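You operate a simulated robot arm through the tools that you are given. There is no shell and no other tool. Be economical: measure what you need, move in short steps, check, and stop when the job is done.

You run a simulated robot arm. Do the job below in one go: nothing can be reset, and whatever is moved stays where it is left.

Task
Put things in order on the glue end of the long bench. At the end: the white filler tin stands where the white wax can stood; the yellow tape measure stands on top of the orange levelling block; the white wax can stands where the clear bottle stood; the clear bottle stands where the yellow tape measure stood; whatever was shut is shut again. Leave all else as you found it, and nothing knocked over.
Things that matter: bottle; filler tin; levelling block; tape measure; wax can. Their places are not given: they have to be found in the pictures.

The check looks at the end state, three seconds after you hand in, the way a careful person would. Anything else that was tipped, shoved, dropped, spilled or broken makes it a failure.

Robot
A 6-joint arm with a two-finger parallel gripper, fixed in place. Base frame: the origin is at the foot of the arm, x ahead of it, y to its left, z up; the work surface is at about z = 0.9. Readings come in m, degrees, newtons and seconds.
With the tool pointing down near the work surface it reaches from about 0.24 to 0.66 m from the base axis. Its first joint turns from -66.0 to 66.0 degrees. Payload 2.9 kg.
Tool frame: the origin (TCP) lies between the finger pads and is the grasp point; the fingertips stand 0.03 m ahead of it; z points along the fingers, y is the line along which they close. The gripper opens to 0.11 m. The fingers are 0.02 m wide and 0.01 m thick; the gripper's body (0.048 by 0.112 m) begins 0.055 m behind the TCP.
Orientation is that of the tool frame in the base frame, as a unit quaternion [w, x, y, z]. With the fingers straight down and closing along the base's y, the tool's x points along the base's -x, its y along +y and its z along -z.

Tools
- The arm moves only by the tool nudge_tool. Its argument "deltas" is a list of rows, each a list of 7 numbers: the turn, a rotation vector about the tool's x, y, z in rad, then the shift along the tool's x, y, z in m, then the closure, from 0 (fully open) to 1 (shut). In form: [[wx, wy, wz, tx, ty, tz, grip], ...]. A call has 1 to 8 rows; each row shifts and turns the commanded pose from where the row before left it, along the tool's axes as they then stand. A row lasts 0.2 s, in which the tool goes at most 0.05 m and 8.6 degrees; a call with a longer step from one row to the next is refused whole, and so is a gripper value outside its range. A pose out of reach is approached as far as the arm can. The call stops where the force on the tool passes 40 N (or 10 N more than at its start, if that is more) or the arm is blocked; 0.2 s more then pass. Each finger travels about 0.108 m/s and halts on what it meets, pressing with about 33 N; the grip force reading is that of the motor and also rises with nothing between the fingers. The clock runs only during rows and for 0.2 s after the last one: add rows that do not move to give the fingers time. The reply holds the time, the measured pose of the TCP, the force on the tool along the base axes, the opening and the grip force, in the units named above and with some noise, with the torque about the TCP (base axes, N m) and any sound that the robot's microphone picked up.
- Cameras (640 x 400 px; columns grow to the right, rows downward): "scene" is fixed at [0.048, 0.4305, 1.4004]; the picture's right is [-0.88, -0.47, 0.00], its down [-0.18, 0.34, -0.92] and it looks along [0.44, -0.81, -0.38] (base axes); focal length 322 px, centre (320, 200). "wrist" rides on the gripper at [0.072, 0.017, -0.103] in the tool frame; the picture's right is [-0.23, 0.97, 0.00], its down [-0.76, -0.18, -0.62] and it looks along [-0.61, -0.14, 0.78] (tool axes); focal length 222 px, centre (320, 200).
- grab_frame(camera): a new picture of that camera. No time passes.
- pixel_to_xyz(camera, pixels): for up to 12 pixels [column, row] of the newest picture of that camera ("zoom" is the newest enlarged one), the place [x, y, z] in the base frame of the surface seen there, good to about 0.003 m, but the place of the scene camera against the robot may be out by one fixed shift of up to 0.025 m in any direction. No time passes.
- inspect(camera, box): a new picture of the part [left, top, right, bottom] of that camera's present view, enlarged. No time passes.
- finish_job(): hands the job in; it is judged then, once.

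Work in short steps. Measure before you move; look again where a grasp or a placing could have gone wrong, and mend it. You have 80 turns and 34 pictures in all, those below and enlarged ones among them. Open the gripper and draw the arm clear of the work before you hand the job in, unless the task says otherwise.

The tools are called after "Emit:" as a command line: name --pt "numbers of a row" for each row, then --argument value for the rest, lists and objects as JSON in quotes. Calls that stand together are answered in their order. nudge_tool: Moves the arm, as the interface text tells. Its arguments: {"type":"object","properties":{"deltas":{"type":"array","items":{"type":"array","items":{"type":"number"}}}},"required":["deltas"]} The other tools are called the same way: grab_frame (camera) takes a picture; pixel_to_xyz (camera, pixels) gives the place of the surface under pixels of a picture; inspect (camera, box) takes an enlarged picture of a part of a camera's view; finish_job () hands the job in.

At the start:

```text
t: 0.0
position: [0.3144, -0.3331, 1.2021]
tool_rot: [0.0, 0.001, 1.0, 0.0]
force: [0.4, -0.2, 0.0]
wrist_torque: [0.01, 0.04, -0.01]
opening: 0.1102
gripper_force: 0.0
```

scene: 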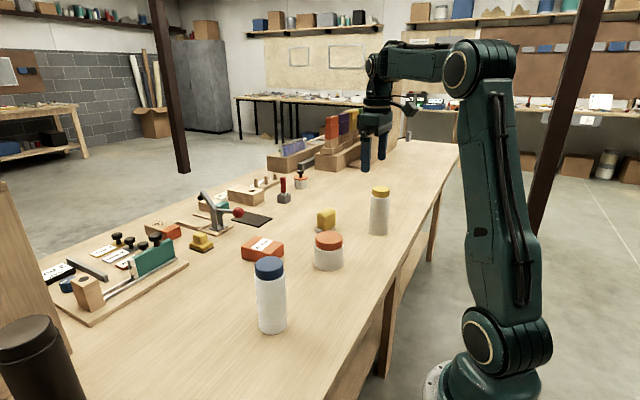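
wrist: 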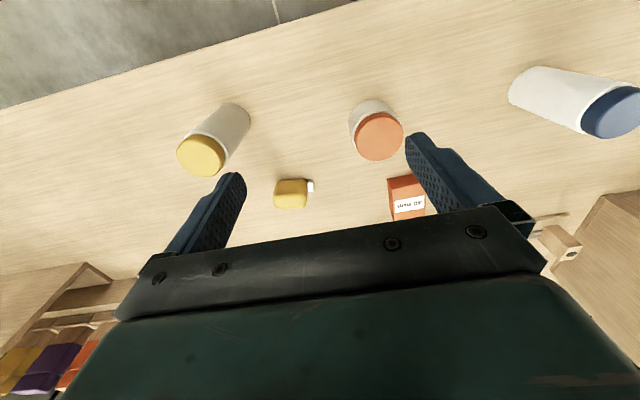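

The scene shows three containers (blue lid at 270,295; orange lid at 328,250; yellow lid at 380,210), a yellow item at (326,220) and an orange block at (262,250). I enlarge to identify them.

Emit:
inspect --camera "scene" --box '[220, 160, 420, 350]'

Emit:
inspect --camera "wrist" --box '[160, 50, 640, 260]'

Emit:
inspect --camera "scene" --box '[20, 130, 340, 330]'

```text
2.11 times, centred on (320, 255) of scene
```

zoom: 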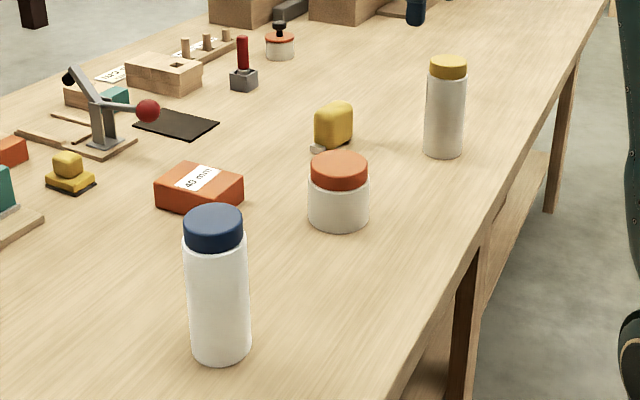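

```text
1.33 times, centred on (400, 155) of wrist
```

zoom: 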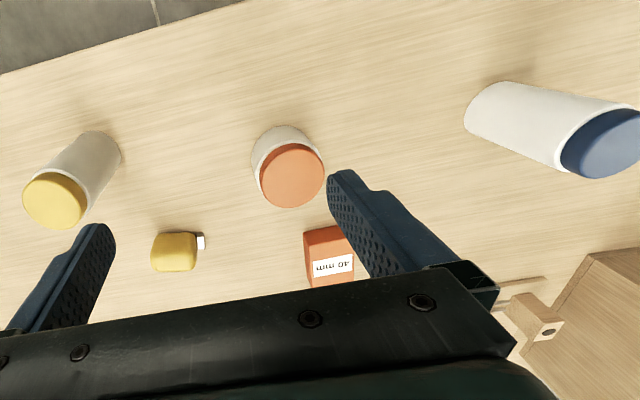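

```text
2.00 times, centred on (180, 230) of scene
```

zoom: 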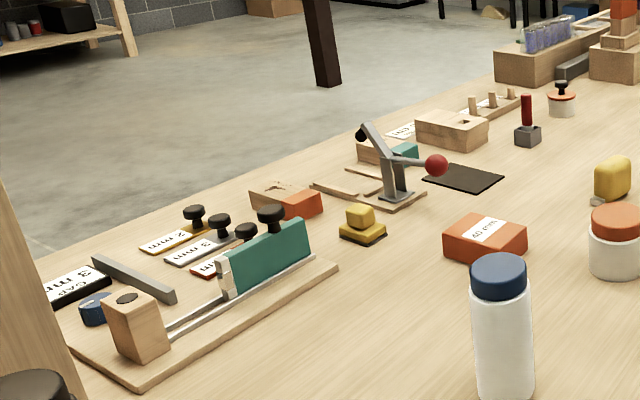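

I look closer at the three containers to tell bottle, can and tin apart.

Emit:
inspect --camera "scene" --box '[300, 175, 410, 280]'

Emit:
inspect --camera "scene" --box '[225, 225, 345, 345]'

Emit:
inspect --camera "scene" --box '[220, 90, 420, 215]'

```text
3.81 times, centred on (355, 228) of scene
```

zoom: 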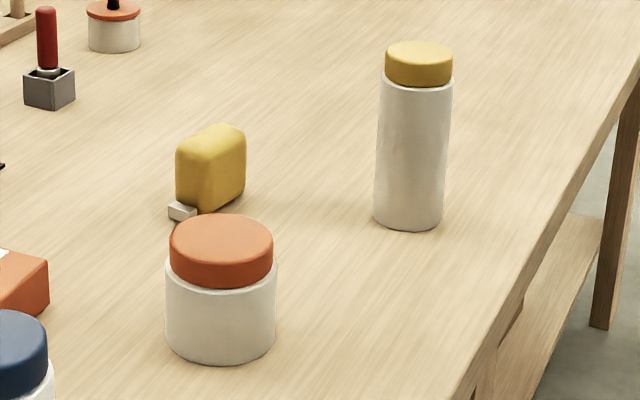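

```text
3.33 times, centred on (285, 285) of scene
```

zoom: 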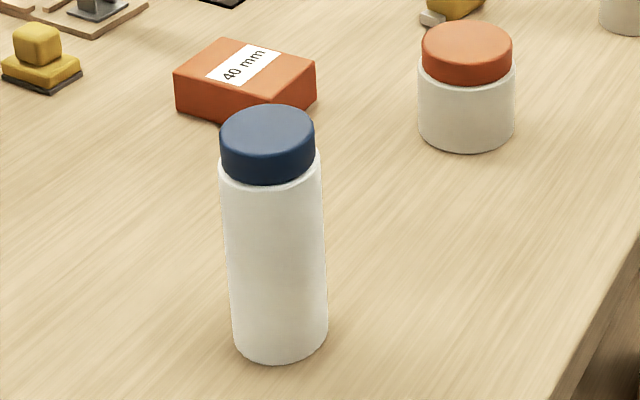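

```text
3.20 times, centred on (320, 152) of scene
```

zoom: 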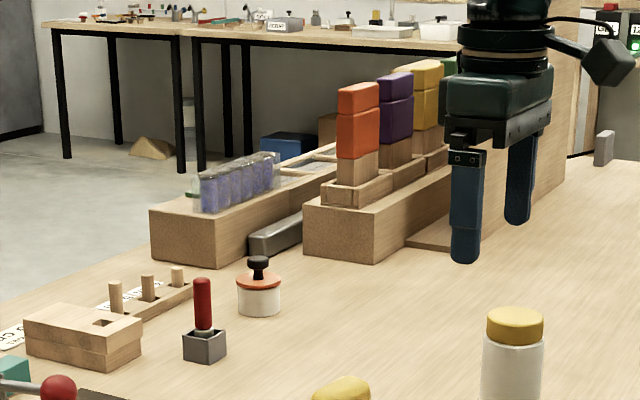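

I measure the places of the containers, tape and block in the scene and wrist pictures.

Emit:
pixel_to_xyz --camera "wrist" --pixels '[[200, 155], [379, 136], [610, 112], [235, 112], [365, 108], [525, 90], [290, 192], [310, 186], [392, 182], [424, 182], [392, 214], [424, 212]]'

Emit:
grab_frame --camera "scene"

Emit:
pixel_to_xyz --camera "scene" --pixels '[[380, 189], [329, 239], [269, 264], [326, 214], [319, 227], [270, 238], [242, 250], [283, 247], [262, 253], [200, 236], [379, 232], [270, 333]]'

```text
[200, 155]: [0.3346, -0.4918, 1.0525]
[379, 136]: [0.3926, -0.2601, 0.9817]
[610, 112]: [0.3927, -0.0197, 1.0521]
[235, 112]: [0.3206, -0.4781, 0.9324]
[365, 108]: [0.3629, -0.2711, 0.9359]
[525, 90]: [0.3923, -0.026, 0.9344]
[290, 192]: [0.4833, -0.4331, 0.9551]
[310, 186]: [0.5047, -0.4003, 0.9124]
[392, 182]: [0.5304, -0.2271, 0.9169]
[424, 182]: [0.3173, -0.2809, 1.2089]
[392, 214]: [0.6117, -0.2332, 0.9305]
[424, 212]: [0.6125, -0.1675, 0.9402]
```

```text
25 pictures are left
```

scene: 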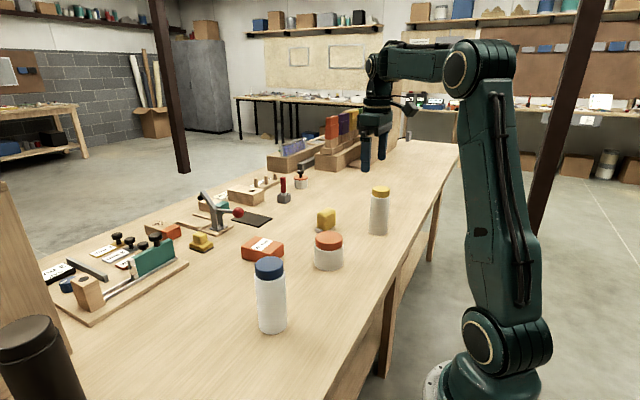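

```text
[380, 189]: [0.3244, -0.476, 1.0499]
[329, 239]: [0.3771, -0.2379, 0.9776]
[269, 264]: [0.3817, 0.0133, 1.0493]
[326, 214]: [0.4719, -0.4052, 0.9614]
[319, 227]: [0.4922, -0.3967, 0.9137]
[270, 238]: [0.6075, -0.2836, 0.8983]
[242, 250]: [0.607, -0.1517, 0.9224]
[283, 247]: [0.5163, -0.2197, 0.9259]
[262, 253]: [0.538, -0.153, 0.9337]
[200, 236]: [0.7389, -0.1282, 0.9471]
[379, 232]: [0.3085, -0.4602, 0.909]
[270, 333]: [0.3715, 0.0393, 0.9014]
```

The task's names don't say which lid is which, so I enlarge the bodies strongly to compare colour and transparency.

Emit:
inspect --camera "wrist" --box '[170, 90, 260, 185]'

Emit:
inspect --camera "wrist" --box '[335, 90, 425, 170]'

Emit:
inspect --camera "wrist" --box '[500, 50, 640, 150]'

```text
4.21 times, centred on (215, 138) of wrist
```

zoom: 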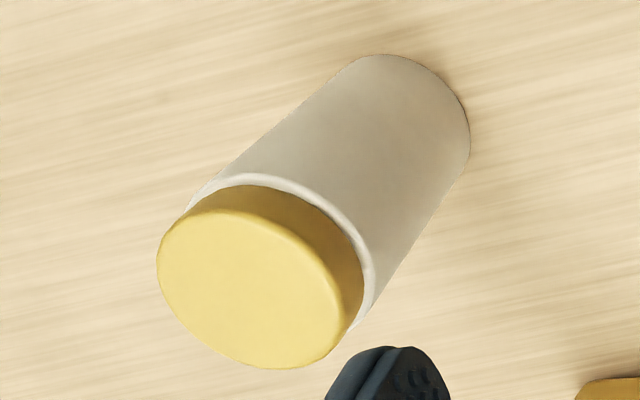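

```text
5.00 times, centred on (380, 130) of wrist
```

zoom: 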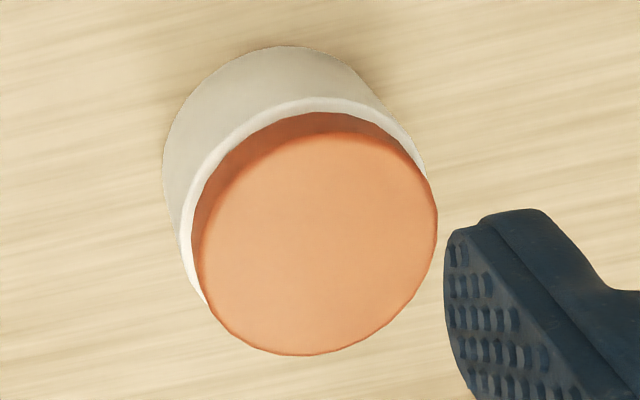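

```text
4.00 times, centred on (570, 100) of wrist
```

zoom: 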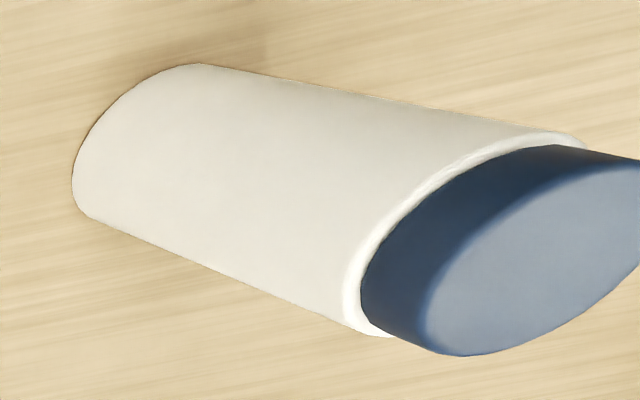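

The far sides are unseen, and labels may be there. I move outward at height and start turning the wrist half a turn to look back from +x.

Emit:
nudge_tool --pt "0 0 0 -0.045 0.02 0 0" --pt "0 0 0 -0.045 0.02 0 0" --pt "0 0 0 -0.045 0.02 0 0" --pt "0 0 0 -0.045 0.02 0 0" --pt "0 0 0.148 0 0 0 0" --pt "0 0 0.148 0 0 0 0" --pt "0 0 0.148 0 0 0 0" --pt "0 0 0.148 0 0 0 0"

Emit:
nudge_tool --pt "0 0 0.148 0 0 0 0" --pt "0 0 0.148 0 0 0 0" --pt "0 0 0.148 0 0 0 0" --pt "0 0 0.148 0 0 0 0" --pt "0 0 0.148 0 0 0 0" --pt "0 0 0.148 0 0 0 0" --pt "0 0 0.148 0 0 0 0" --pt "0 0 0.148 0 0 0 0"

Emit:
nudge_tool --pt "0 0 0.148 0 0 0 0" --pt "0 0 0.148 0 0 0 0" --pt "0 0 0.148 0 0 0 0" --pt "0 0 0.148 0 0 0 0" --pt "0 0 0.148 0 0 0 0" --pt "0 0 0.148 0 0 0 0" --pt "0 0 0.148 0 0 0 0" --pt "0 0 0.148 0 0 0 0"

Emit:
grab_frame --camera "wrist"

```text
t: 1.8
position: [0.4932, -0.2532, 1.2036]
tool_rot: [0.0, 0.292, 0.956, -0.001]
force: [0.2, -0.6, 0.5]
wrist_torque: [-0.01, -0.01, -0.01]
opening: 0.1098
gripper_force: 0.0
```

```text
t: 3.6
position: [0.4945, -0.2537, 1.2027]
tool_rot: [0.0, 0.776, 0.63, 0.0]
force: [0.1, -1.1, -0.5]
wrist_torque: [-0.02, 0.02, 0.0]
opening: 0.1102
gripper_force: 0.1
```

```text
t: 5.4
position: [0.4927, -0.2534, 1.2029]
tool_rot: [-0.001, 0.996, 0.089, 0.0]
force: [-0.2, -0.4, -0.6]
wrist_torque: [0.0, 0.02, -0.02]
opening: 0.1102
gripper_force: 0.1
```

```text
21 pictures are left
```

wrist: 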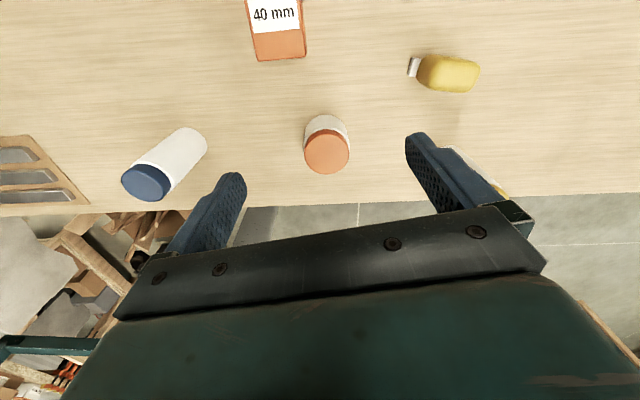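

No labels on this side. I enlarge the orange-lid and blue-lid bodies to compare their colour in this light.

Emit:
inspect --camera "wrist" --box '[110, 100, 370, 210]'

Emit:
nudge_tool --pt "0 0 0 0 -0.045 0 0" --pt "0 0 0 0 -0.045 0 0" --pt "0 0 0 0 -0.045 0 0" --pt "0 0 0 0 -0.045 0 0"

```text
2.46 times, centred on (240, 155) of wrist
```

zoom: 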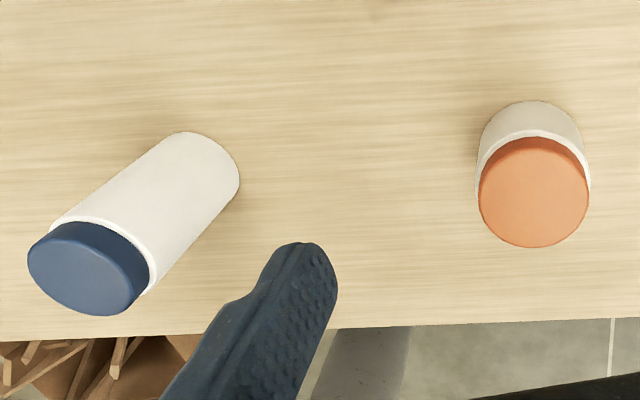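

```text
t: 6.4
position: [0.4594, -0.0753, 1.2038]
tool_rot: [0.0, 0.996, 0.09, 0.001]
force: [0.2, -0.3, 1.4]
wrist_torque: [-0.02, 0.03, 0.0]
opening: 0.1101
gripper_force: 0.1
```

I went the wrong way in y (tool y now points to -y). I go back the other way to see the yellow-lid and orange-lid bodies together.

Emit:
nudge_tool --pt "0 0 0 0 0.048 0 0" --pt "0 0 0 0 0.048 0 0" --pt "0 0 0 0 0.048 0 0" --pt "0 0 0 0 0.048 0 0" --pt "0 0 0 0 0.048 0 0" --pt "0 0 0 0 0.048 0 0" --pt "0 0 0 0.04 0.048 0 0" --pt "0 0 0 0 0 0 0"

Emit:
inspect --camera "wrist" --box '[100, 40, 480, 280]'

```text
refused: row 7 steps farther than a row can; nothing moved
```

```text
1.67 times, centred on (290, 160) of wrist
```

zoom: 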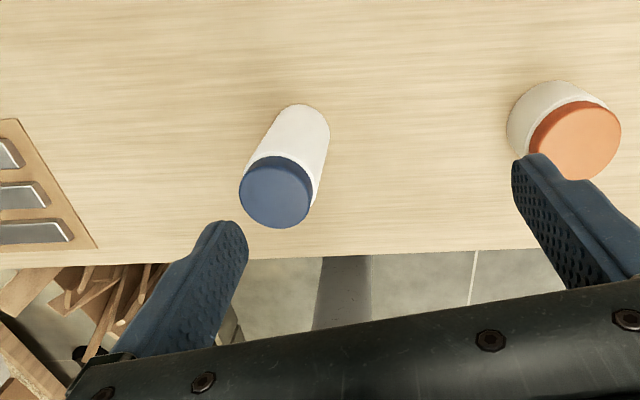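

Retry with legal steps.

Emit:
nudge_tool --pt "0 0 0 0 0.047 0 0" --pt "0 0 0 0 0.047 0 0" --pt "0 0 0 0 0.047 0 0" --pt "0 0 0 0 0.047 0 0" --pt "0 0 0 0 0.047 0 0" --pt "0 0 0 0 0.047 0 0" --pt "0 0 0 0.03 0.035 0 0" --pt "0 0 0 0 0 0 0"

Emit:
inspect --camera "wrist" --box '[100, 0, 480, 240]'

```text
t: 8.2
position: [0.4999, -0.3164, 1.2002]
tool_rot: [0.0, 0.996, 0.091, 0.0]
force: [-0.6, 0.9, 0.2]
wrist_torque: [0.0, 0.04, 0.0]
opening: 0.1098
gripper_force: 0.0
out of reach, approached as far as the arm can: row 6, 7
```

```text
1.67 times, centred on (290, 120) of wrist
```

zoom: 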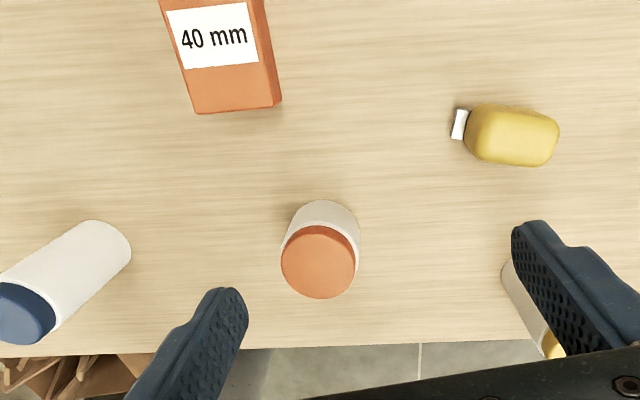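

Still ambiguous: blue is whitest, yellow and orange greyer. I turn the wrist back to normal, then view each container from the same relative viewpoint.

Emit:
nudge_tool --pt "0 0 -0.148 0 0 0 0" --pt "0 0 -0.148 0 0 0 0" --pt "0 0 -0.148 0 0 0 0" --pt "0 0 -0.148 0 0 0 0" --pt "0 0 -0.148 0 0 0 0" --pt "0 0 -0.148 0 0 0 0" --pt "0 0 -0.148 0 0 0 0" --pt "0 0 -0.148 0 0 0 0"

Emit:
nudge_tool --pt "0 0 -0.148 0 0 0 0" --pt "0 0 -0.148 0 0 0 0" --pt "0 0 -0.148 0 0 0 0" --pt "0 0 -0.148 0 0 0 0" --pt "0 0 -0.148 0 0 0 0" --pt "0 0 -0.148 0 0 0 0" --pt "0 0 -0.148 0 0 0 0" --pt "0 0 -0.148 0 0 0 0"

Emit:
nudge_tool --pt "0 0 -0.148 0 0 0 0" --pt "0 0 -0.148 0 0 0 0" --pt "0 0 -0.148 0 0 0 0" --pt "0 0 -0.148 0 0 0 0" --pt "0 0 0 0 0 0 0"

```text
t: 10.0
position: [0.5121, -0.324, 1.1748]
tool_rot: [-0.001, 0.775, 0.632, 0.0]
force: [0.7, 0.4, -0.3]
wrist_torque: [0.03, -0.02, -0.01]
opening: 0.1099
gripper_force: 0.2
out of reach, approached as far as the arm can: row 5, 6
```

```text
t: 11.8
position: [0.5126, -0.3242, 1.1739]
tool_rot: [0.0, 0.29, 0.957, 0.0]
force: [0.1, -0.7, 1.0]
wrist_torque: [0.02, -0.02, -0.02]
opening: 0.11
gripper_force: 0.1
```

```text
t: 13.0
position: [0.5125, -0.3221, 1.1746]
tool_rot: [0.001, -0.001, 1.0, 0.0]
force: [0.5, 0.3, -0.7]
wrist_torque: [-0.03, 0.03, 0.01]
opening: 0.1101
gripper_force: 0.0
```

Orientation is standard again. I go to a viewpoint behind the orange-lid container.

Emit:
nudge_tool --pt "0 0 0 0.044 0.012 0 0" --pt "0 0 0 0.044 0.012 0 0" --pt "0 0 0 0.044 0.012 0 0" --pt "0 0 0 0.044 0.012 0 0" --pt "0 0 0 0.036 0.014 0 0" --pt "0 0 0 0 0 0 0"

Emit:
inspect --camera "wrist" --box '[200, 0, 500, 190]'

Emit:
nudge_tool --pt "0 0 0 0.008 -0.045 0 0" --pt "0 0 0 0.01 -0.045 0 0" --pt "0 0 0 0.01 -0.045 0 0" --pt "0 0 0 0.01 -0.045 0 0" --pt "0 0 0 0.01 -0.042 0 0" --pt "0 0 0 0 0 0 0"

Emit:
inspect --camera "wrist" --box '[200, 0, 500, 190]'

```text
t: 14.4
position: [0.3007, -0.2585, 1.1733]
tool_rot: [0.0, 0.0, 1.0, 0.0]
force: [0.1, -0.3, -0.3]
wrist_torque: [-0.01, 0.0, 0.01]
opening: 0.1102
gripper_force: 0.0
```

```text
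2.11 times, centred on (350, 95) of wrist
```

zoom: 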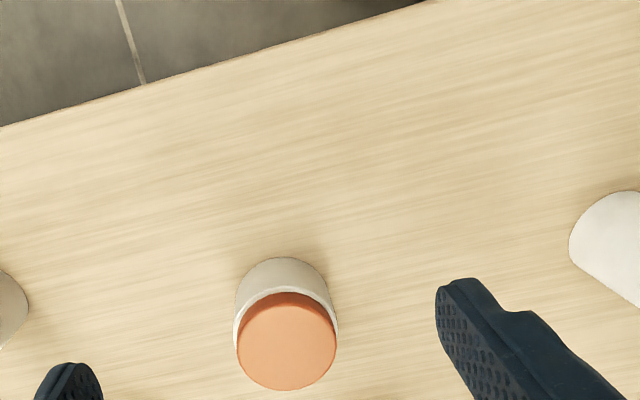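

```text
t: 15.8
position: [0.2503, -0.4853, 1.1738]
tool_rot: [0.0, 0.001, 1.0, 0.0]
force: [-0.2, 0.1, 0.5]
wrist_torque: [-0.01, 0.0, -0.01]
opening: 0.11
gripper_force: 0.0
```

```text
2.11 times, centred on (350, 95) of wrist
```

zoom: 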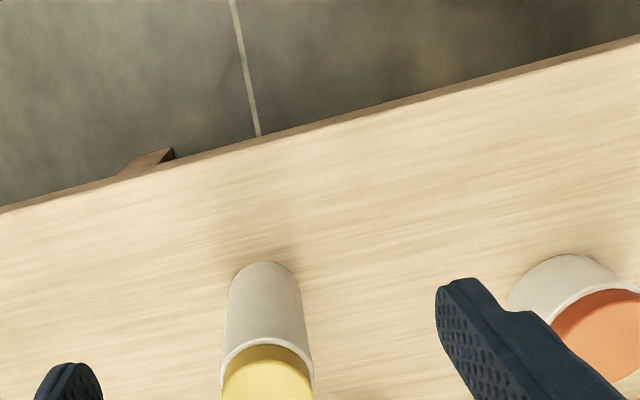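

Yellow and orange bodies look alike here; I'll settle it by a side-by-side later while holding one, since the tape has to move first in any case. I go behind and above the tape to measure it.

Emit:
nudge_tool --pt "0 0 0 -0.045 0.02 0 0" --pt "0 0 0 -0.045 0.02 0 0" --pt "0 0 0 -0.045 0.02 0.01 0" --pt "0 0 0 -0.02 0.01 0.02 0" --pt "0 0 0 0 0 0 0"

Emit:
grab_frame --camera "wrist"

```text
refused: row 3 steps farther than a row can; nothing moved
```

```text
15 pictures are left
```

wrist: 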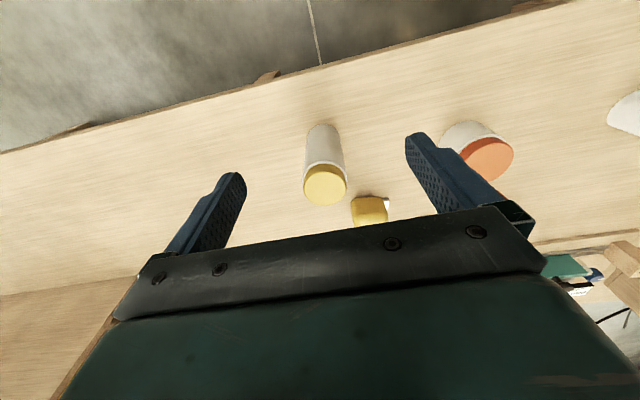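

Row limit again; I split it smaller and measure the yellow container from this picture meanwhile (cap at 325,185).

Emit:
pixel_to_xyz --camera "wrist" --pixels '[[325, 187], [305, 187], [346, 187], [308, 160], [343, 160], [325, 204], [325, 168]]'

Emit:
nudge_tool --pt "0 0 0 -0.04 0.018 0 0" --pt "0 0 0 -0.04 0.018 0 0" --pt "0 0 0 -0.04 0.018 0.01 0" --pt "0 0 0 -0.03 0.016 0.02 0" --pt "0 0 0 0 0 0 0"

```text
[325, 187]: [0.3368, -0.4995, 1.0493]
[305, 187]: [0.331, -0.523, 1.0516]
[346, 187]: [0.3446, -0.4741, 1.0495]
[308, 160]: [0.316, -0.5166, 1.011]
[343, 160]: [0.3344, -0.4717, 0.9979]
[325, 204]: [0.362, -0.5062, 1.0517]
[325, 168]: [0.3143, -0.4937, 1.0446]
```

```text
t: 17.0
position: [0.4016, -0.4115, 1.1438]
tool_rot: [0.001, 0.0, 1.0, 0.001]
force: [0.1, -0.4, 0.4]
wrist_torque: [0.01, -0.03, 0.0]
opening: 0.1101
gripper_force: 0.0
```

Now over the tape area; I take a picture.

Emit:
grab_frame --camera "wrist"

```text
14 pictures are left
```

wrist: 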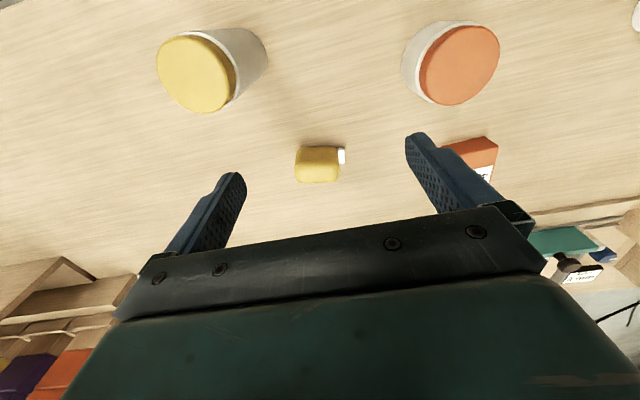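

I measure the tape's top outline (295-340, 147-182), its tab (342,157), and what is visible of the block (440-497, 140-182).

Emit:
pixel_to_xyz --camera "wrist" --pixels '[[298, 151], [318, 149], [336, 151], [297, 165], [317, 166], [338, 165], [299, 180], [318, 181], [336, 180], [342, 152], [342, 162], [290, 165]]'

Emit:
pixel_to_xyz --camera "wrist" --pixels '[[447, 147], [470, 141], [494, 138], [496, 150], [480, 152], [490, 165], [470, 158], [492, 178], [430, 34], [460, 65], [490, 80], [422, 72]]'

```text
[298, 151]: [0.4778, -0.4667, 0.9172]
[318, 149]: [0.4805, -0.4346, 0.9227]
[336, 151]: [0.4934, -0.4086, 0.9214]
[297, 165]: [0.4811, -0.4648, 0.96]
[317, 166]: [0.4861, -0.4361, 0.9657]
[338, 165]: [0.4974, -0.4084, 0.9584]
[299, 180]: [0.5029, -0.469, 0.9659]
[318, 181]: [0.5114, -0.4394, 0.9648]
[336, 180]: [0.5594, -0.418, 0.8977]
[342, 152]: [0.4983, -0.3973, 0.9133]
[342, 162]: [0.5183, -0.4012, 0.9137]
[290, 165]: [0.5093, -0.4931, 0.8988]
```

```text
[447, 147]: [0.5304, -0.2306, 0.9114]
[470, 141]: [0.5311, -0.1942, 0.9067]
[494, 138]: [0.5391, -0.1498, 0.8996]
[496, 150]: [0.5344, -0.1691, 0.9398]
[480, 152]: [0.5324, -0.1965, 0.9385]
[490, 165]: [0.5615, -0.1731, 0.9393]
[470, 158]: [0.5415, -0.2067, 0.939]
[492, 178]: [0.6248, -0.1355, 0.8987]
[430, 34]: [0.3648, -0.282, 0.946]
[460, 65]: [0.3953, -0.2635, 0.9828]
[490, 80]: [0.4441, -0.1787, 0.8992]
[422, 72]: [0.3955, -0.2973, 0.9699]
```

The tape is centred near (0.500,-0.439), long axis turned about 15° from y, top z 0.966. I move over it, yaw 15°, and go down halfway.

Emit:
nudge_tool --pt "0 0 0 -0.035 -0.01 0 0" --pt "0 0 0 -0.035 -0.01 0 0" --pt "0 0 0 -0.028 -0.0075 0 0" --pt "0 0 0.13 0 0 0 0" --pt "0 0 0.135 0 0 0.03 0" --pt "0 0 0 0 0 0.045 0" --pt "0 0 0 0 0 0.04 0" --pt "0 0 0 0 0 0 0"

```text
t: 18.8
position: [0.4574, -0.4207, 1.022]
tool_rot: [0.0, 0.132, 0.991, 0.0]
force: [0.1, -0.5, -0.5]
wrist_torque: [0.03, -0.03, 0.02]
opening: 0.1101
gripper_force: 0.0
out of reach, approached as far as the arm can: row 2, 3
```

The arm's reach limit at this height stopped it at (0.457,-0.421). I go lower, then slide outward with the fingers straddling the tape.

Emit:
nudge_tool --pt "0 0 0 0 -0.006 0.03 0" --pt "0 0 0 -0.015 0 0.0 0" --pt "0 0 0 -0.015 0 0.0 0" --pt "0 0 0 -0.016 0 0 0" --pt "0 0 0 0 0 0 0"

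```text
t: 20.0
position: [0.5003, -0.4392, 0.9906]
tool_rot: [0.0, 0.132, 0.991, 0.0]
force: [0.0, 0.4, 0.2]
wrist_torque: [0.0, -0.01, 0.01]
opening: 0.11
gripper_force: 0.1
```

Reached (0.500,-0.439). I check the alignment with a picture before going down.

Emit:
grab_frame --camera "wrist"

```text
13 pictures are left
```

wrist: 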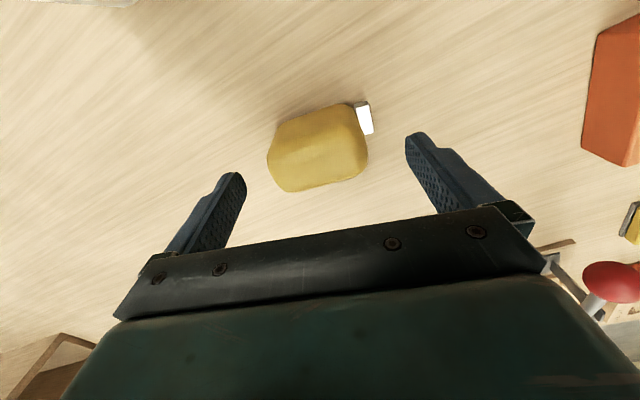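

The tape is between the fingers (267-370, 102-190). I measure its edges and the near edge of the block.

Emit:
pixel_to_xyz --camera "wrist" --pixels '[[280, 122], [350, 103], [272, 155], [290, 188], [366, 150], [360, 176], [325, 182], [310, 125], [362, 104], [371, 132], [600, 40], [612, 155]]'

```text
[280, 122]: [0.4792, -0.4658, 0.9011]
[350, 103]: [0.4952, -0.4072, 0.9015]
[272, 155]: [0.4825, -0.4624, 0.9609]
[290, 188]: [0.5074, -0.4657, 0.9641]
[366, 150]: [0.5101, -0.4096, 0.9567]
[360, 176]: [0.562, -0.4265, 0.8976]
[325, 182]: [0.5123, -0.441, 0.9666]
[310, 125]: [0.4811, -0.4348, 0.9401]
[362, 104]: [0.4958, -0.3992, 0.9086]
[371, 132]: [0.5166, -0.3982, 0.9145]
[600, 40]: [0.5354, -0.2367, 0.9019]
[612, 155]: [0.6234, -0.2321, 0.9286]
```

Alignment is good. I go down to z≈0.957 and close.

Emit:
nudge_tool --pt "0 0 0 -0.002 0 0.017 0" --pt "0 0 0 0 0 0.016 0" --pt "0 0 0 0 0 0 0.5" --pt "0 0 0 0 0 0 1" --pt "0 0 0 0 0 0 1" --pt "0 0 0 0 0 0 1"

```text
t: 21.4
position: [0.5021, -0.4394, 0.9581]
tool_rot: [0.0, 0.132, 0.991, 0.0]
force: [-0.1, 0.0, 1.7]
wrist_torque: [0.02, -0.08, 0.04]
opening: 0.0716
gripper_force: 33.8
```

Holding at opening 0.072. I lift a little and check.

Emit:
nudge_tool --pt "0 0 0 0 0 -0.02 1" --pt "0 0 0 0 0 -0.03 1" --pt "0 0 0 0.02 0 -0.02 1" --pt "0 0 0 0 0 0 1"

Emit:
grab_frame --camera "wrist"

```text
t: 22.4
position: [0.4838, -0.4339, 1.0286]
tool_rot: [0.0, 0.133, 0.991, 0.0]
force: [-0.3, -0.2, -1.9]
wrist_torque: [-0.01, 0.03, -0.03]
opening: 0.0714
gripper_force: 32.9
```

```text
12 pictures are left
```

wrist: 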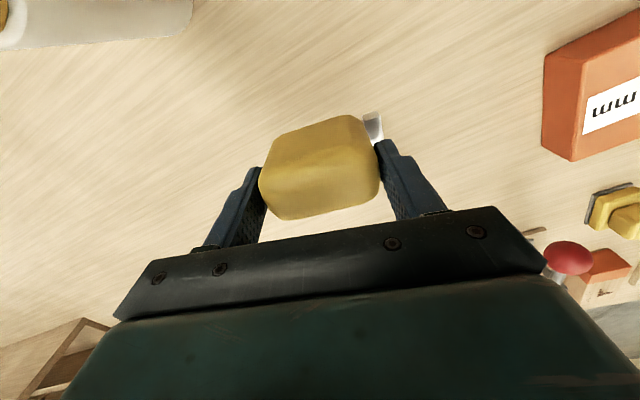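

The tape is held upright, tab clear. I carry it at this height over the block and begin turning so its length lies along the block's length.

Emit:
nudge_tool --pt "0 0 0 -0.0049 0.0416 -0.005 1" --pt "0 0 0 -0.0049 0.0416 0 1" --pt "0 0 0 -0.0049 0.0416 0 1" --pt "0 0 0 -0.0049 0.0416 0 1" --pt "0 0 0 -0.0049 0.0416 0 1" --pt "0 0 0 -0.0049 0.0416 0 1" --pt "0 0 0.145 0 0 0 1" --pt "0 0 0.145 0 0 0 1"

Emit:
nudge_tool --pt "0 0 0.145 0 0 0 1" --pt "0 0 0.145 0 0 0 1" --pt "0 0 0.145 0 0 0 1" --pt "0 0 0.145 0 0 0 1" --pt "0 0 0.145 0 0 0 1" --pt "0 0 0.145 0 0 0 1" --pt "0 0 0.145 0 0 0 1" --pt "0 0 0 0 0 0 1"

Emit:
grab_frame --camera "wrist"

```text
t: 24.2
position: [0.5767, -0.2001, 1.0318]
tool_rot: [0.0, 0.275, 0.961, 0.001]
force: [-0.5, 0.2, -2.9]
wrist_torque: [-0.03, 0.0, 0.0]
opening: 0.0714
gripper_force: 32.9
```

```text
t: 26.0
position: [0.5778, -0.2005, 1.0328]
tool_rot: [0.0, 0.708, 0.706, 0.0]
force: [-0.6, -0.7, -2.4]
wrist_torque: [-0.01, 0.03, -0.01]
opening: 0.0713
gripper_force: 33.4
```

```text
11 pictures are left
```

wrist: 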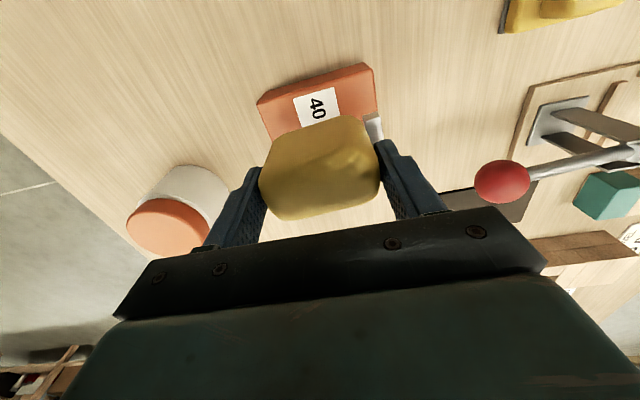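

I measure the block corners visible (258,104; 374,64; 376,104) and the red knob for clearance.

Emit:
pixel_to_xyz --camera "wrist" --pixels '[[262, 104], [366, 70], [374, 100], [274, 135], [320, 82], [310, 92], [500, 180], [472, 182], [382, 130], [264, 180], [377, 170]]'

```text
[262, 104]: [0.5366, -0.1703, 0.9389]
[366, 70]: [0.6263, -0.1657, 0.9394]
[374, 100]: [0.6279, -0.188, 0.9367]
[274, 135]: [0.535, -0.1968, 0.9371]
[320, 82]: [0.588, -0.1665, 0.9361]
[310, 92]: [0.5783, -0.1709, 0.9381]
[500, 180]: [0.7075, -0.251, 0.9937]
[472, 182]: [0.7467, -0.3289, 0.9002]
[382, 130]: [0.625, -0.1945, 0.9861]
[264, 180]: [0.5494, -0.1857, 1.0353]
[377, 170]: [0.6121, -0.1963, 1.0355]
```

Block spans x 0.535-0.627, y -0.237 to -0.167; TCP (0.578,-0.2005) is well centred. I lower slowly onto it.

Emit:
nudge_tool --pt "0 0 0 0 0.001 0.015 1" --pt "0 0 0 0 0 0.013 1" --pt "0 0 0 0 0 0.004 1" --pt "0 0 0 0 0 0.002 1" --pt "0 0 0 0 0 0.001 1" --pt "0 0 0 0 0 0 1"

```text
t: 27.4
position: [0.5789, -0.2009, 0.9987]
tool_rot: [0.001, 0.708, 0.707, 0.0]
force: [-1.7, 0.5, 6.2]
wrist_torque: [-0.01, 0.27, 0.07]
opening: 0.0716
gripper_force: 33.4
```

Contact (6 N up, z 0.9987 as expected). I release and rise straight up.

Emit:
nudge_tool --pt "0 0 0 0 0 0 0.75" --pt "0 0 0 0 0 0 0.4" --pt "0 0 0 0 0 0 0.1" --pt "0 0 0 0 0 0 0.1" --pt "0 0 0 0 0 -0.03 0.1" --pt "0 0 0 0 0 -0.03 0.1" --pt "0 0 0 0.02 0 -0.04 0.1" --pt "0 0 0 0 0 0 0.1"

Emit:
grab_frame --camera "wrist"

```text
t: 29.2
position: [0.5794, -0.179, 1.0983]
tool_rot: [0.001, 0.707, 0.707, 0.0]
force: [0.2, -1.2, -0.1]
wrist_torque: [-0.04, 0.01, -0.02]
opening: 0.0991
gripper_force: 0.0
```

```text
10 pictures are left
```

wrist: 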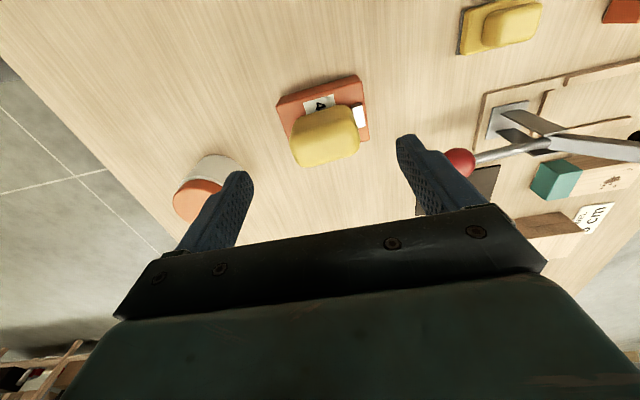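

The tape stands on the block. Next the yellow-lid container at (0.337,-0.497): I back off, rise and travel toward it, then turn the wrist back.

Emit:
nudge_tool --pt "0 0 0 0 -0.03 -0.025 0" --pt "0 0 0 0 -0.03 -0.025 0" --pt "0 0 0 -0.04 -0.028 0 0" --pt "0 0 0 -0.04 -0.028 0 0" --pt "0 0 0 -0.04 -0.028 0 0" --pt "0 0 0 -0.04 -0.028 0 0" --pt "0 0 0 -0.04 -0.028 0 0" --pt "0 0 0 -0.04 -0.028 0 0"

Emit:
nudge_tool --pt "0 0 -0.145 0 0 0 0" --pt "0 0 -0.145 0 0 0 0" --pt "0 0 -0.145 0 0 0 0" --pt "0 0 -0.145 0 0 0 0" --pt "0 0 -0.145 0 0 0 0" --pt "0 0 -0.145 0 0 0 0" --pt "0 0 -0.145 0 0 0 0" --pt "0 0 -0.145 0 0 0 0"

Emit:
nudge_tool --pt "0 0 -0.145 0 0 0 0" --pt "0 0 -0.145 0 0 0 0" --pt "0 0 -0.12 0 0 0 0" --pt "0 0 0 0 0 0 0"

```text
t: 31.0
position: [0.3498, -0.4178, 1.1462]
tool_rot: [-0.001, 0.706, 0.708, 0.0]
force: [0.3, -0.7, -0.8]
wrist_torque: [0.0, -0.06, 0.02]
opening: 0.11
gripper_force: 0.0
```

```text
t: 32.8
position: [0.3507, -0.42, 1.1477]
tool_rot: [0.0, 0.203, 0.979, 0.0]
force: [0.4, 0.4, 0.4]
wrist_torque: [0.02, 0.01, 0.0]
opening: 0.1098
gripper_force: 0.0
```

```text
t: 33.8
position: [0.3519, -0.4201, 1.147]
tool_rot: [0.0, -0.001, 1.0, 0.0]
force: [0.1, 0.8, 0.4]
wrist_torque: [-0.02, 0.03, -0.03]
opening: 0.1097
gripper_force: 0.1
```

Standard orientation. I move above the yellow lid and stop just above it to verify position.

Emit:
nudge_tool --pt "0 0 0 0.007 -0.039 0 0" --pt "0 0 0 0.007 -0.038 0 0" --pt "0 0 0 0 0 0.03 0" --pt "0 0 0 0 0 0.02 0" --pt "0 0 0 0 0 0 0"

Emit:
grab_frame --camera "wrist"

```text
t: 35.0
position: [0.3361, -0.4974, 1.0973]
tool_rot: [0.0, 0.0, 1.0, 0.001]
force: [-0.2, 0.7, 0.6]
wrist_torque: [-0.01, 0.0, 0.0]
opening: 0.1101
gripper_force: 0.0
```

```text
9 pictures are left
```

wrist: 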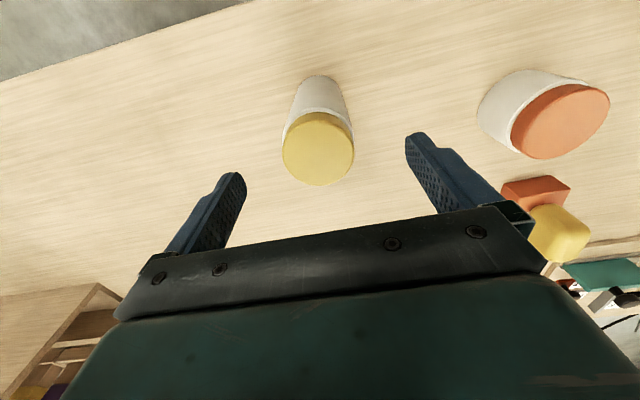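

Emit:
pixel_to_xyz --camera "wrist" --pixels '[[318, 149], [285, 150], [352, 150], [318, 116], [318, 182], [310, 90], [335, 90], [555, 120], [510, 95]]'

```text
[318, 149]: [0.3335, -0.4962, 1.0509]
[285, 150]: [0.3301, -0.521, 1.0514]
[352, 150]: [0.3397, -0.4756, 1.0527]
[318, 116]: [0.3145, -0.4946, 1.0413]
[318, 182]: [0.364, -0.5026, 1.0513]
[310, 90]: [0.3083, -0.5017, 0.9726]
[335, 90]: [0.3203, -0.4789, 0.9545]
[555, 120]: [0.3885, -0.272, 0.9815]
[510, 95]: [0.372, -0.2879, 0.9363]
```

The lid centre is about (0.336,-0.498), matching the TCP. I descend to z 1.005 (palm stays above the lid) and close on the body.

Emit:
nudge_tool --pt "0 0 0 0 0 0.035 0" --pt "0 0 0 0 0 0.035 0" --pt "0 0 0 0 0 0.022 0" --pt "0 0 0 0 0 0 0.5" --pt "0 0 0 0 0 0 1" --pt "0 0 0 0 0 0 1" --pt "0 0 0 0 0 0 1"

```text
t: 36.6
position: [0.3371, -0.4965, 1.0032]
tool_rot: [-0.001, 0.001, 1.0, 0.001]
force: [0.5, 0.4, 0.0]
wrist_torque: [-0.01, 0.0, 0.03]
opening: 0.0587
gripper_force: 32.8
```

Gripped (opening 0.059). I lift well clear and carry it to near the blue-lid container to compare body colours in the same light.

Emit:
nudge_tool --pt "0 0 0 0 0 -0.04 1" --pt "0 0 0 0 0 -0.04 1" --pt "0 0 0 0 0 -0.04 1" --pt "0 0 0 0.008 0.045 0 1" --pt "0 0 0 0.008 0.045 0 1" --pt "0 0 0 0 0.045 0 1" --pt "0 0 0 0 0.045 0 1" --pt "0 0 0 0 0.045 0 1"

Emit:
nudge_tool --pt "0 0 0 0 0.045 0 1" --pt "0 0 0 0 0.045 0 1" --pt "0 0 0 0 0.045 0 1" --pt "0 0 0 0 0 0.045 1" --pt "0 0 0 0 0 0.045 1" --pt "0 0 0 0 0 0 1"

Emit:
inspect --camera "scene" --box '[230, 190, 410, 350]'

```text
t: 38.4
position: [0.3205, -0.2715, 1.1251]
tool_rot: [0.001, 0.0, 1.0, 0.0]
force: [0.7, 0.2, -3.3]
wrist_torque: [-0.02, 0.02, -0.03]
opening: 0.0587
gripper_force: 33.4
```

```text
t: 39.8
position: [0.3216, -0.1368, 1.0375]
tool_rot: [0.0, 0.0, 1.0, 0.0]
force: [-0.1, 0.2, -2.4]
wrist_torque: [-0.03, -0.02, 0.0]
opening: 0.0589
gripper_force: 33.0
```

```text
2.50 times, centred on (320, 270) of scene
```

zoom: 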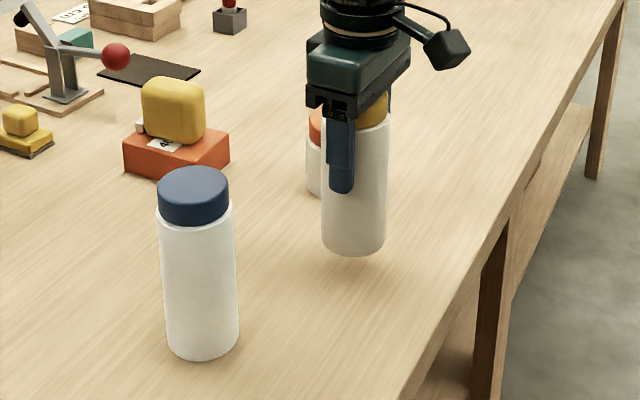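

Blue looks cooler and whiter; yellow warmer. To compare all three in one view, I move the held one to x≈0.42 so the orange-lid one is uncovered, bottom close to the table.

Emit:
nudge_tool --pt "0 0 0 -0.045 0 0 1" --pt "0 0 0 -0.045 0.0 0 1" --pt "0 0 0 -0.01 0 0.02 1" --pt "0 0 0 0 0 0 1"

Emit:
inspect --camera "scene" --box '[245, 225, 355, 335]'

```text
t: 40.8
position: [0.4226, -0.1372, 1.0158]
tool_rot: [0.0, -0.001, 1.0, -0.001]
force: [0.7, 0.0, -2.7]
wrist_torque: [0.0, 0.02, -0.04]
opening: 0.0588
gripper_force: 32.7
```

```text
3.64 times, centred on (300, 280) of scene
```

zoom: 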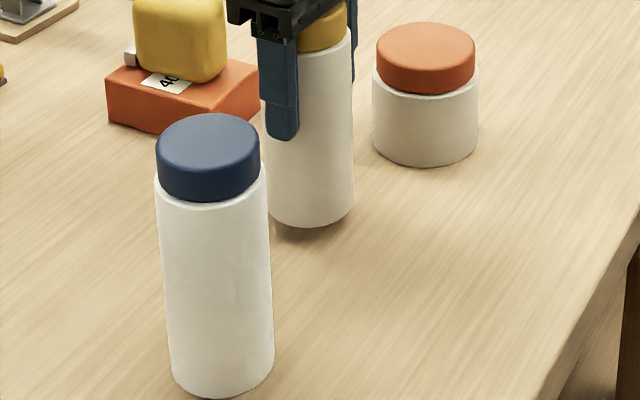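

Yellow and orange bodies have the same cream white; blue is the odd one. Yellow is opaque (the far finger does not show through it). I park yellow upright here and then test blue the same way by gripping it.

Emit:
nudge_tool --pt "0 0 0 0 0 0.008 1" --pt "0 0 0 0 0 0.003 1" --pt "0 0 0 0 0 0.001 1" --pt "0 0 0 0 0 0 1"

```text
t: 41.8
position: [0.4211, -0.1372, 1.0032]
tool_rot: [0.001, 0.001, 1.0, 0.001]
force: [0.1, -0.5, -2.7]
wrist_torque: [-0.07, 0.01, -0.01]
opening: 0.0583
gripper_force: 32.5
```

No contact yet; a bit further in 1 mm steps.

Emit:
nudge_tool --pt "0 0 0 0 0 0.001 1" --pt "0 0 0 0 0 0.001 1" --pt "0 0 0 0 0 0 1"

```text
t: 42.6
position: [0.4213, -0.1383, 1.0026]
tool_rot: [0.002, 0.0, 1.0, 0.0]
force: [-5.9, -1.1, 21.8]
wrist_torque: [0.3, 0.46, 0.09]
opening: 0.0587
gripper_force: 32.7
```

Firm contact (22 N). I ease up 1 mm, release and rise.

Emit:
nudge_tool --pt "0 0 0 0 0 -0.001 1" --pt "0 0 0 0 0 0 0.7" --pt "0 0 0 0 0 0 0.3" --pt "0 0 0 0 0 0 0" --pt "0 0 0 0 0 0 0" --pt "0 0 0 0 0 -0.03 0" --pt "0 0 0 0 0 -0.04 0" --pt "0 0 0 0 0 -0.04 0"

Emit:
grab_frame --camera "wrist"

```text
t: 44.4
position: [0.4187, -0.138, 1.113]
tool_rot: [-0.001, 0.001, 1.0, 0.0]
force: [-0.3, 0.3, 0.2]
wrist_torque: [-0.03, 0.03, -0.01]
opening: 0.1099
gripper_force: 0.0
```

```text
6 pictures are left
```

wrist: 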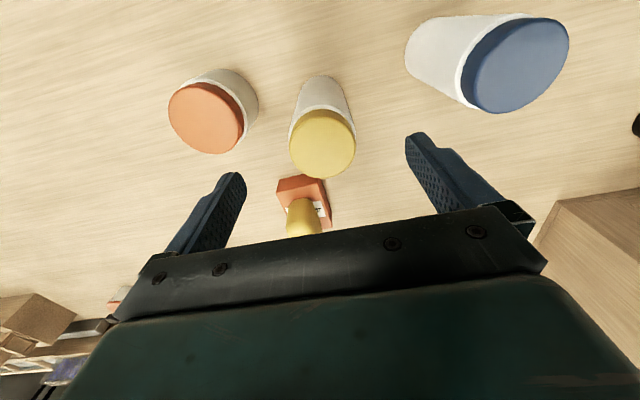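

Yellow stands parked. I measure the blue lid (515,65), orange lid (206,117) and yellow lid (322,145) centres from this view.

Emit:
pixel_to_xyz --camera "wrist" --pixels '[[515, 65], [470, 75], [562, 50], [525, 24], [505, 108], [206, 117], [172, 112], [240, 130], [200, 86], [215, 150], [322, 145], [210, 80]]'

```text
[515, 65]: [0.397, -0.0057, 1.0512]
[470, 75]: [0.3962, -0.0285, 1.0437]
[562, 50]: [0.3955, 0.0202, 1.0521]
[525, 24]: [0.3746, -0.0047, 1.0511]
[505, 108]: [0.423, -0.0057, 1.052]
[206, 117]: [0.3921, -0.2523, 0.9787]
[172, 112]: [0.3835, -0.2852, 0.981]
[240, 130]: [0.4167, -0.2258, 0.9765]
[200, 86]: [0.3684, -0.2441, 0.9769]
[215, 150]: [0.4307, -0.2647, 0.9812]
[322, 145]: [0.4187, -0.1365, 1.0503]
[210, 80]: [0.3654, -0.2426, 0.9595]
```

Blue centre ≈ (0.398,-0.004), orange ≈ (0.399,-0.255). I go to blue, descend and close on its body.

Emit:
nudge_tool --pt "0 0 0 0.007 0.045 0 0" --pt "0 0 0 0.007 0.045 0 0" --pt "0 0 0 0.007 0.044 0 0" --pt "0 0 0 0 0 0 0" --pt "0 0 0 0 0 0.04 0" --pt "0 0 0 0 0 0.04 0" --pt "0 0 0 0 0 0.027 0" --pt "0 0 0 0 0 0 0"

Emit:
nudge_tool --pt "0 0 0 0 0 0 0.5" --pt "0 0 0 0 0 0 1" --pt "0 0 0 0 0 0 1" --pt "0 0 0 0 0 0 1"

```text
t: 46.2
position: [0.3976, -0.0052, 1.0079]
tool_rot: [-0.001, 0.0, 1.0, 0.0]
force: [1.0, 1.4, 0.2]
wrist_torque: [-0.02, 0.0, 0.0]
opening: 0.11
gripper_force: 0.0
```

```text
t: 47.2
position: [0.3987, -0.0043, 1.0076]
tool_rot: [0.0, -0.001, 1.0, 0.001]
force: [0.6, 1.5, 0.4]
wrist_torque: [-0.01, -0.01, 0.06]
opening: 0.0591
gripper_force: 33.5
```

Gripped (0.059). I lift it and look through the scene camera for the far finger showing through the body, and compare its weight with yellow's (≈2.7 N).

Emit:
nudge_tool --pt "0 0 0 0 0 -0.04 1" --pt "0 0 0 0 0 -0.04 1" --pt "0 0 0 0 0 -0.03 1" --pt "0 0 0 0 0 0 1" --pt "0 0 0 0 0 0 1"

Emit:
inspect --camera "scene" --box '[220, 190, 360, 300]'

```text
t: 48.4
position: [0.4001, -0.0055, 1.1166]
tool_rot: [0.001, 0.0, 1.0, 0.0]
force: [0.0, -0.3, -3.8]
wrist_torque: [-0.02, -0.03, 0.02]
opening: 0.0588
gripper_force: 33.1
```

```text
3.64 times, centred on (290, 245) of scene
```

zoom: 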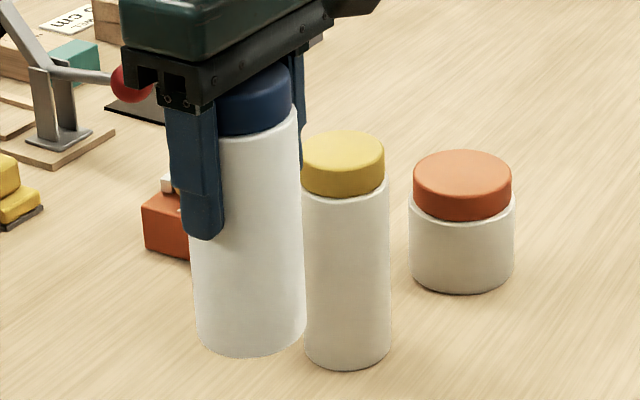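

All bodies are opaque; yellow and orange share one cream white, blue alone differs. So the two "white" ones are orange (short: filler tin) and yellow (tall: wax can), and blue is the clear bottle. I carry blue around the parked can toward the tape's old place.

Emit:
nudge_tool --pt "0 0 0 0.045 0 0 1" --pt "0 0 0 0.045 0 0 1" --pt "0 0 0 0 -0.045 0 1" --pt "0 0 0 0 -0.045 0 1" --pt "0 0 0 0 -0.045 0 1" --pt "0 0 0 0 -0.045 0 1" --pt "0 0 0 0 -0.045 0 1" --pt "0 0 0 0 -0.045 0 1"

Emit:
nudge_tool --pt "0 0 0 0 -0.045 0 1" --pt "0 0 0 0 -0.045 0 1" --pt "0 0 0 0 -0.045 0 1" --pt "0 0 0 0 -0.03 0 1" --pt "0 0 0 0 0 0.045 1" --pt "0 0 0 0 0 0.04 1" --pt "0 0 0 0 0 0 1"

Emit:
nudge_tool --pt "0 0 0 -0.04 0 0 1" --pt "0 0 0 -0.04 0 0 1" --pt "0 0 0 -0.04 0 0 1" --pt "0 0 0 -0.03 0 0 1" --pt "0 0 0 0 0 0 1"

```text
t: 50.2
position: [0.3099, -0.273, 1.1152]
tool_rot: [0.0, -0.001, 1.0, 0.0]
force: [-0.3, 0.1, -3.5]
wrist_torque: [0.01, -0.02, 0.0]
opening: 0.0588
gripper_force: 33.1
```

```text
t: 51.8
position: [0.3118, -0.44, 1.0308]
tool_rot: [0.0, 0.0, 1.0, 0.001]
force: [0.1, 0.1, -3.5]
wrist_torque: [-0.03, -0.01, 0.01]
opening: 0.0586
gripper_force: 32.8
```

```text
t: 53.0
position: [0.4614, -0.4356, 1.0312]
tool_rot: [-0.001, 0.0, 1.0, 0.001]
force: [-0.4, -0.8, -4.3]
wrist_torque: [0.02, 0.0, -0.02]
opening: 0.059
gripper_force: 33.1
```

At (0.461,-0.436,1.031). I lower to about 5 mm above standing height, then slide out to (0.502,-0.440).

Emit:
nudge_tool --pt "0 0 0 0 0 0.016 1" --pt "0 0 0 -0.02 -0.002 0 1" --pt "0 0 0 -0.02 -0.002 0 1" --pt "0 0 0 0 0 0 1"

```text
t: 54.0
position: [0.4972, -0.4385, 1.0135]
tool_rot: [0.0, 0.0, 1.0, 0.0]
force: [0.0, -0.3, -3.4]
wrist_torque: [-0.03, 0.02, -0.02]
opening: 0.0588
gripper_force: 33.0
out of reach, approached as far as the arm can: row 3
```

Lowering gently, with a little more outward as reach allows.

Emit:
nudge_tool --pt "0 0 0 0 0 0.003 1" --pt "0 0 0 -0.004 -0.001 0.0 1" --pt "0 0 0 0 0 0.001 1" --pt "0 0 0 0 0 0.001 1" --pt "0 0 0 0 0 0 1"

```text
t: 55.2
position: [0.5003, -0.4413, 1.0081]
tool_rot: [0.0, 0.0, 1.0, 0.0]
force: [-0.5, 0.0, -3.5]
wrist_torque: [0.01, 0.04, -0.02]
opening: 0.0584
gripper_force: 32.5
```

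Emit:
nudge_tool --pt "0 0 0 0 0 0.001 1" --pt "0 0 0 0 0 0.0005 1" --pt "0 0 0 0 0 0 1"

```text
t: 56.0
position: [0.5013, -0.44, 1.0078]
tool_rot: [0.0, -0.001, 1.0, 0.0]
force: [-0.3, -1.0, -2.4]
wrist_torque: [0.0, 0.0, -0.05]
opening: 0.0585
gripper_force: 32.7
```

Almost touching; one more millimetre.

Emit:
nudge_tool --pt "0 0 0 0 0 0.0007 1" --pt "0 0 0 0 0 0 1"

```text
t: 56.6
position: [0.4997, -0.4396, 1.0068]
tool_rot: [0.0, 0.0, 1.0, 0.001]
force: [-0.3, 2.2, 3.1]
wrist_torque: [0.27, -0.15, 0.09]
opening: 0.0588
gripper_force: 33.5
```

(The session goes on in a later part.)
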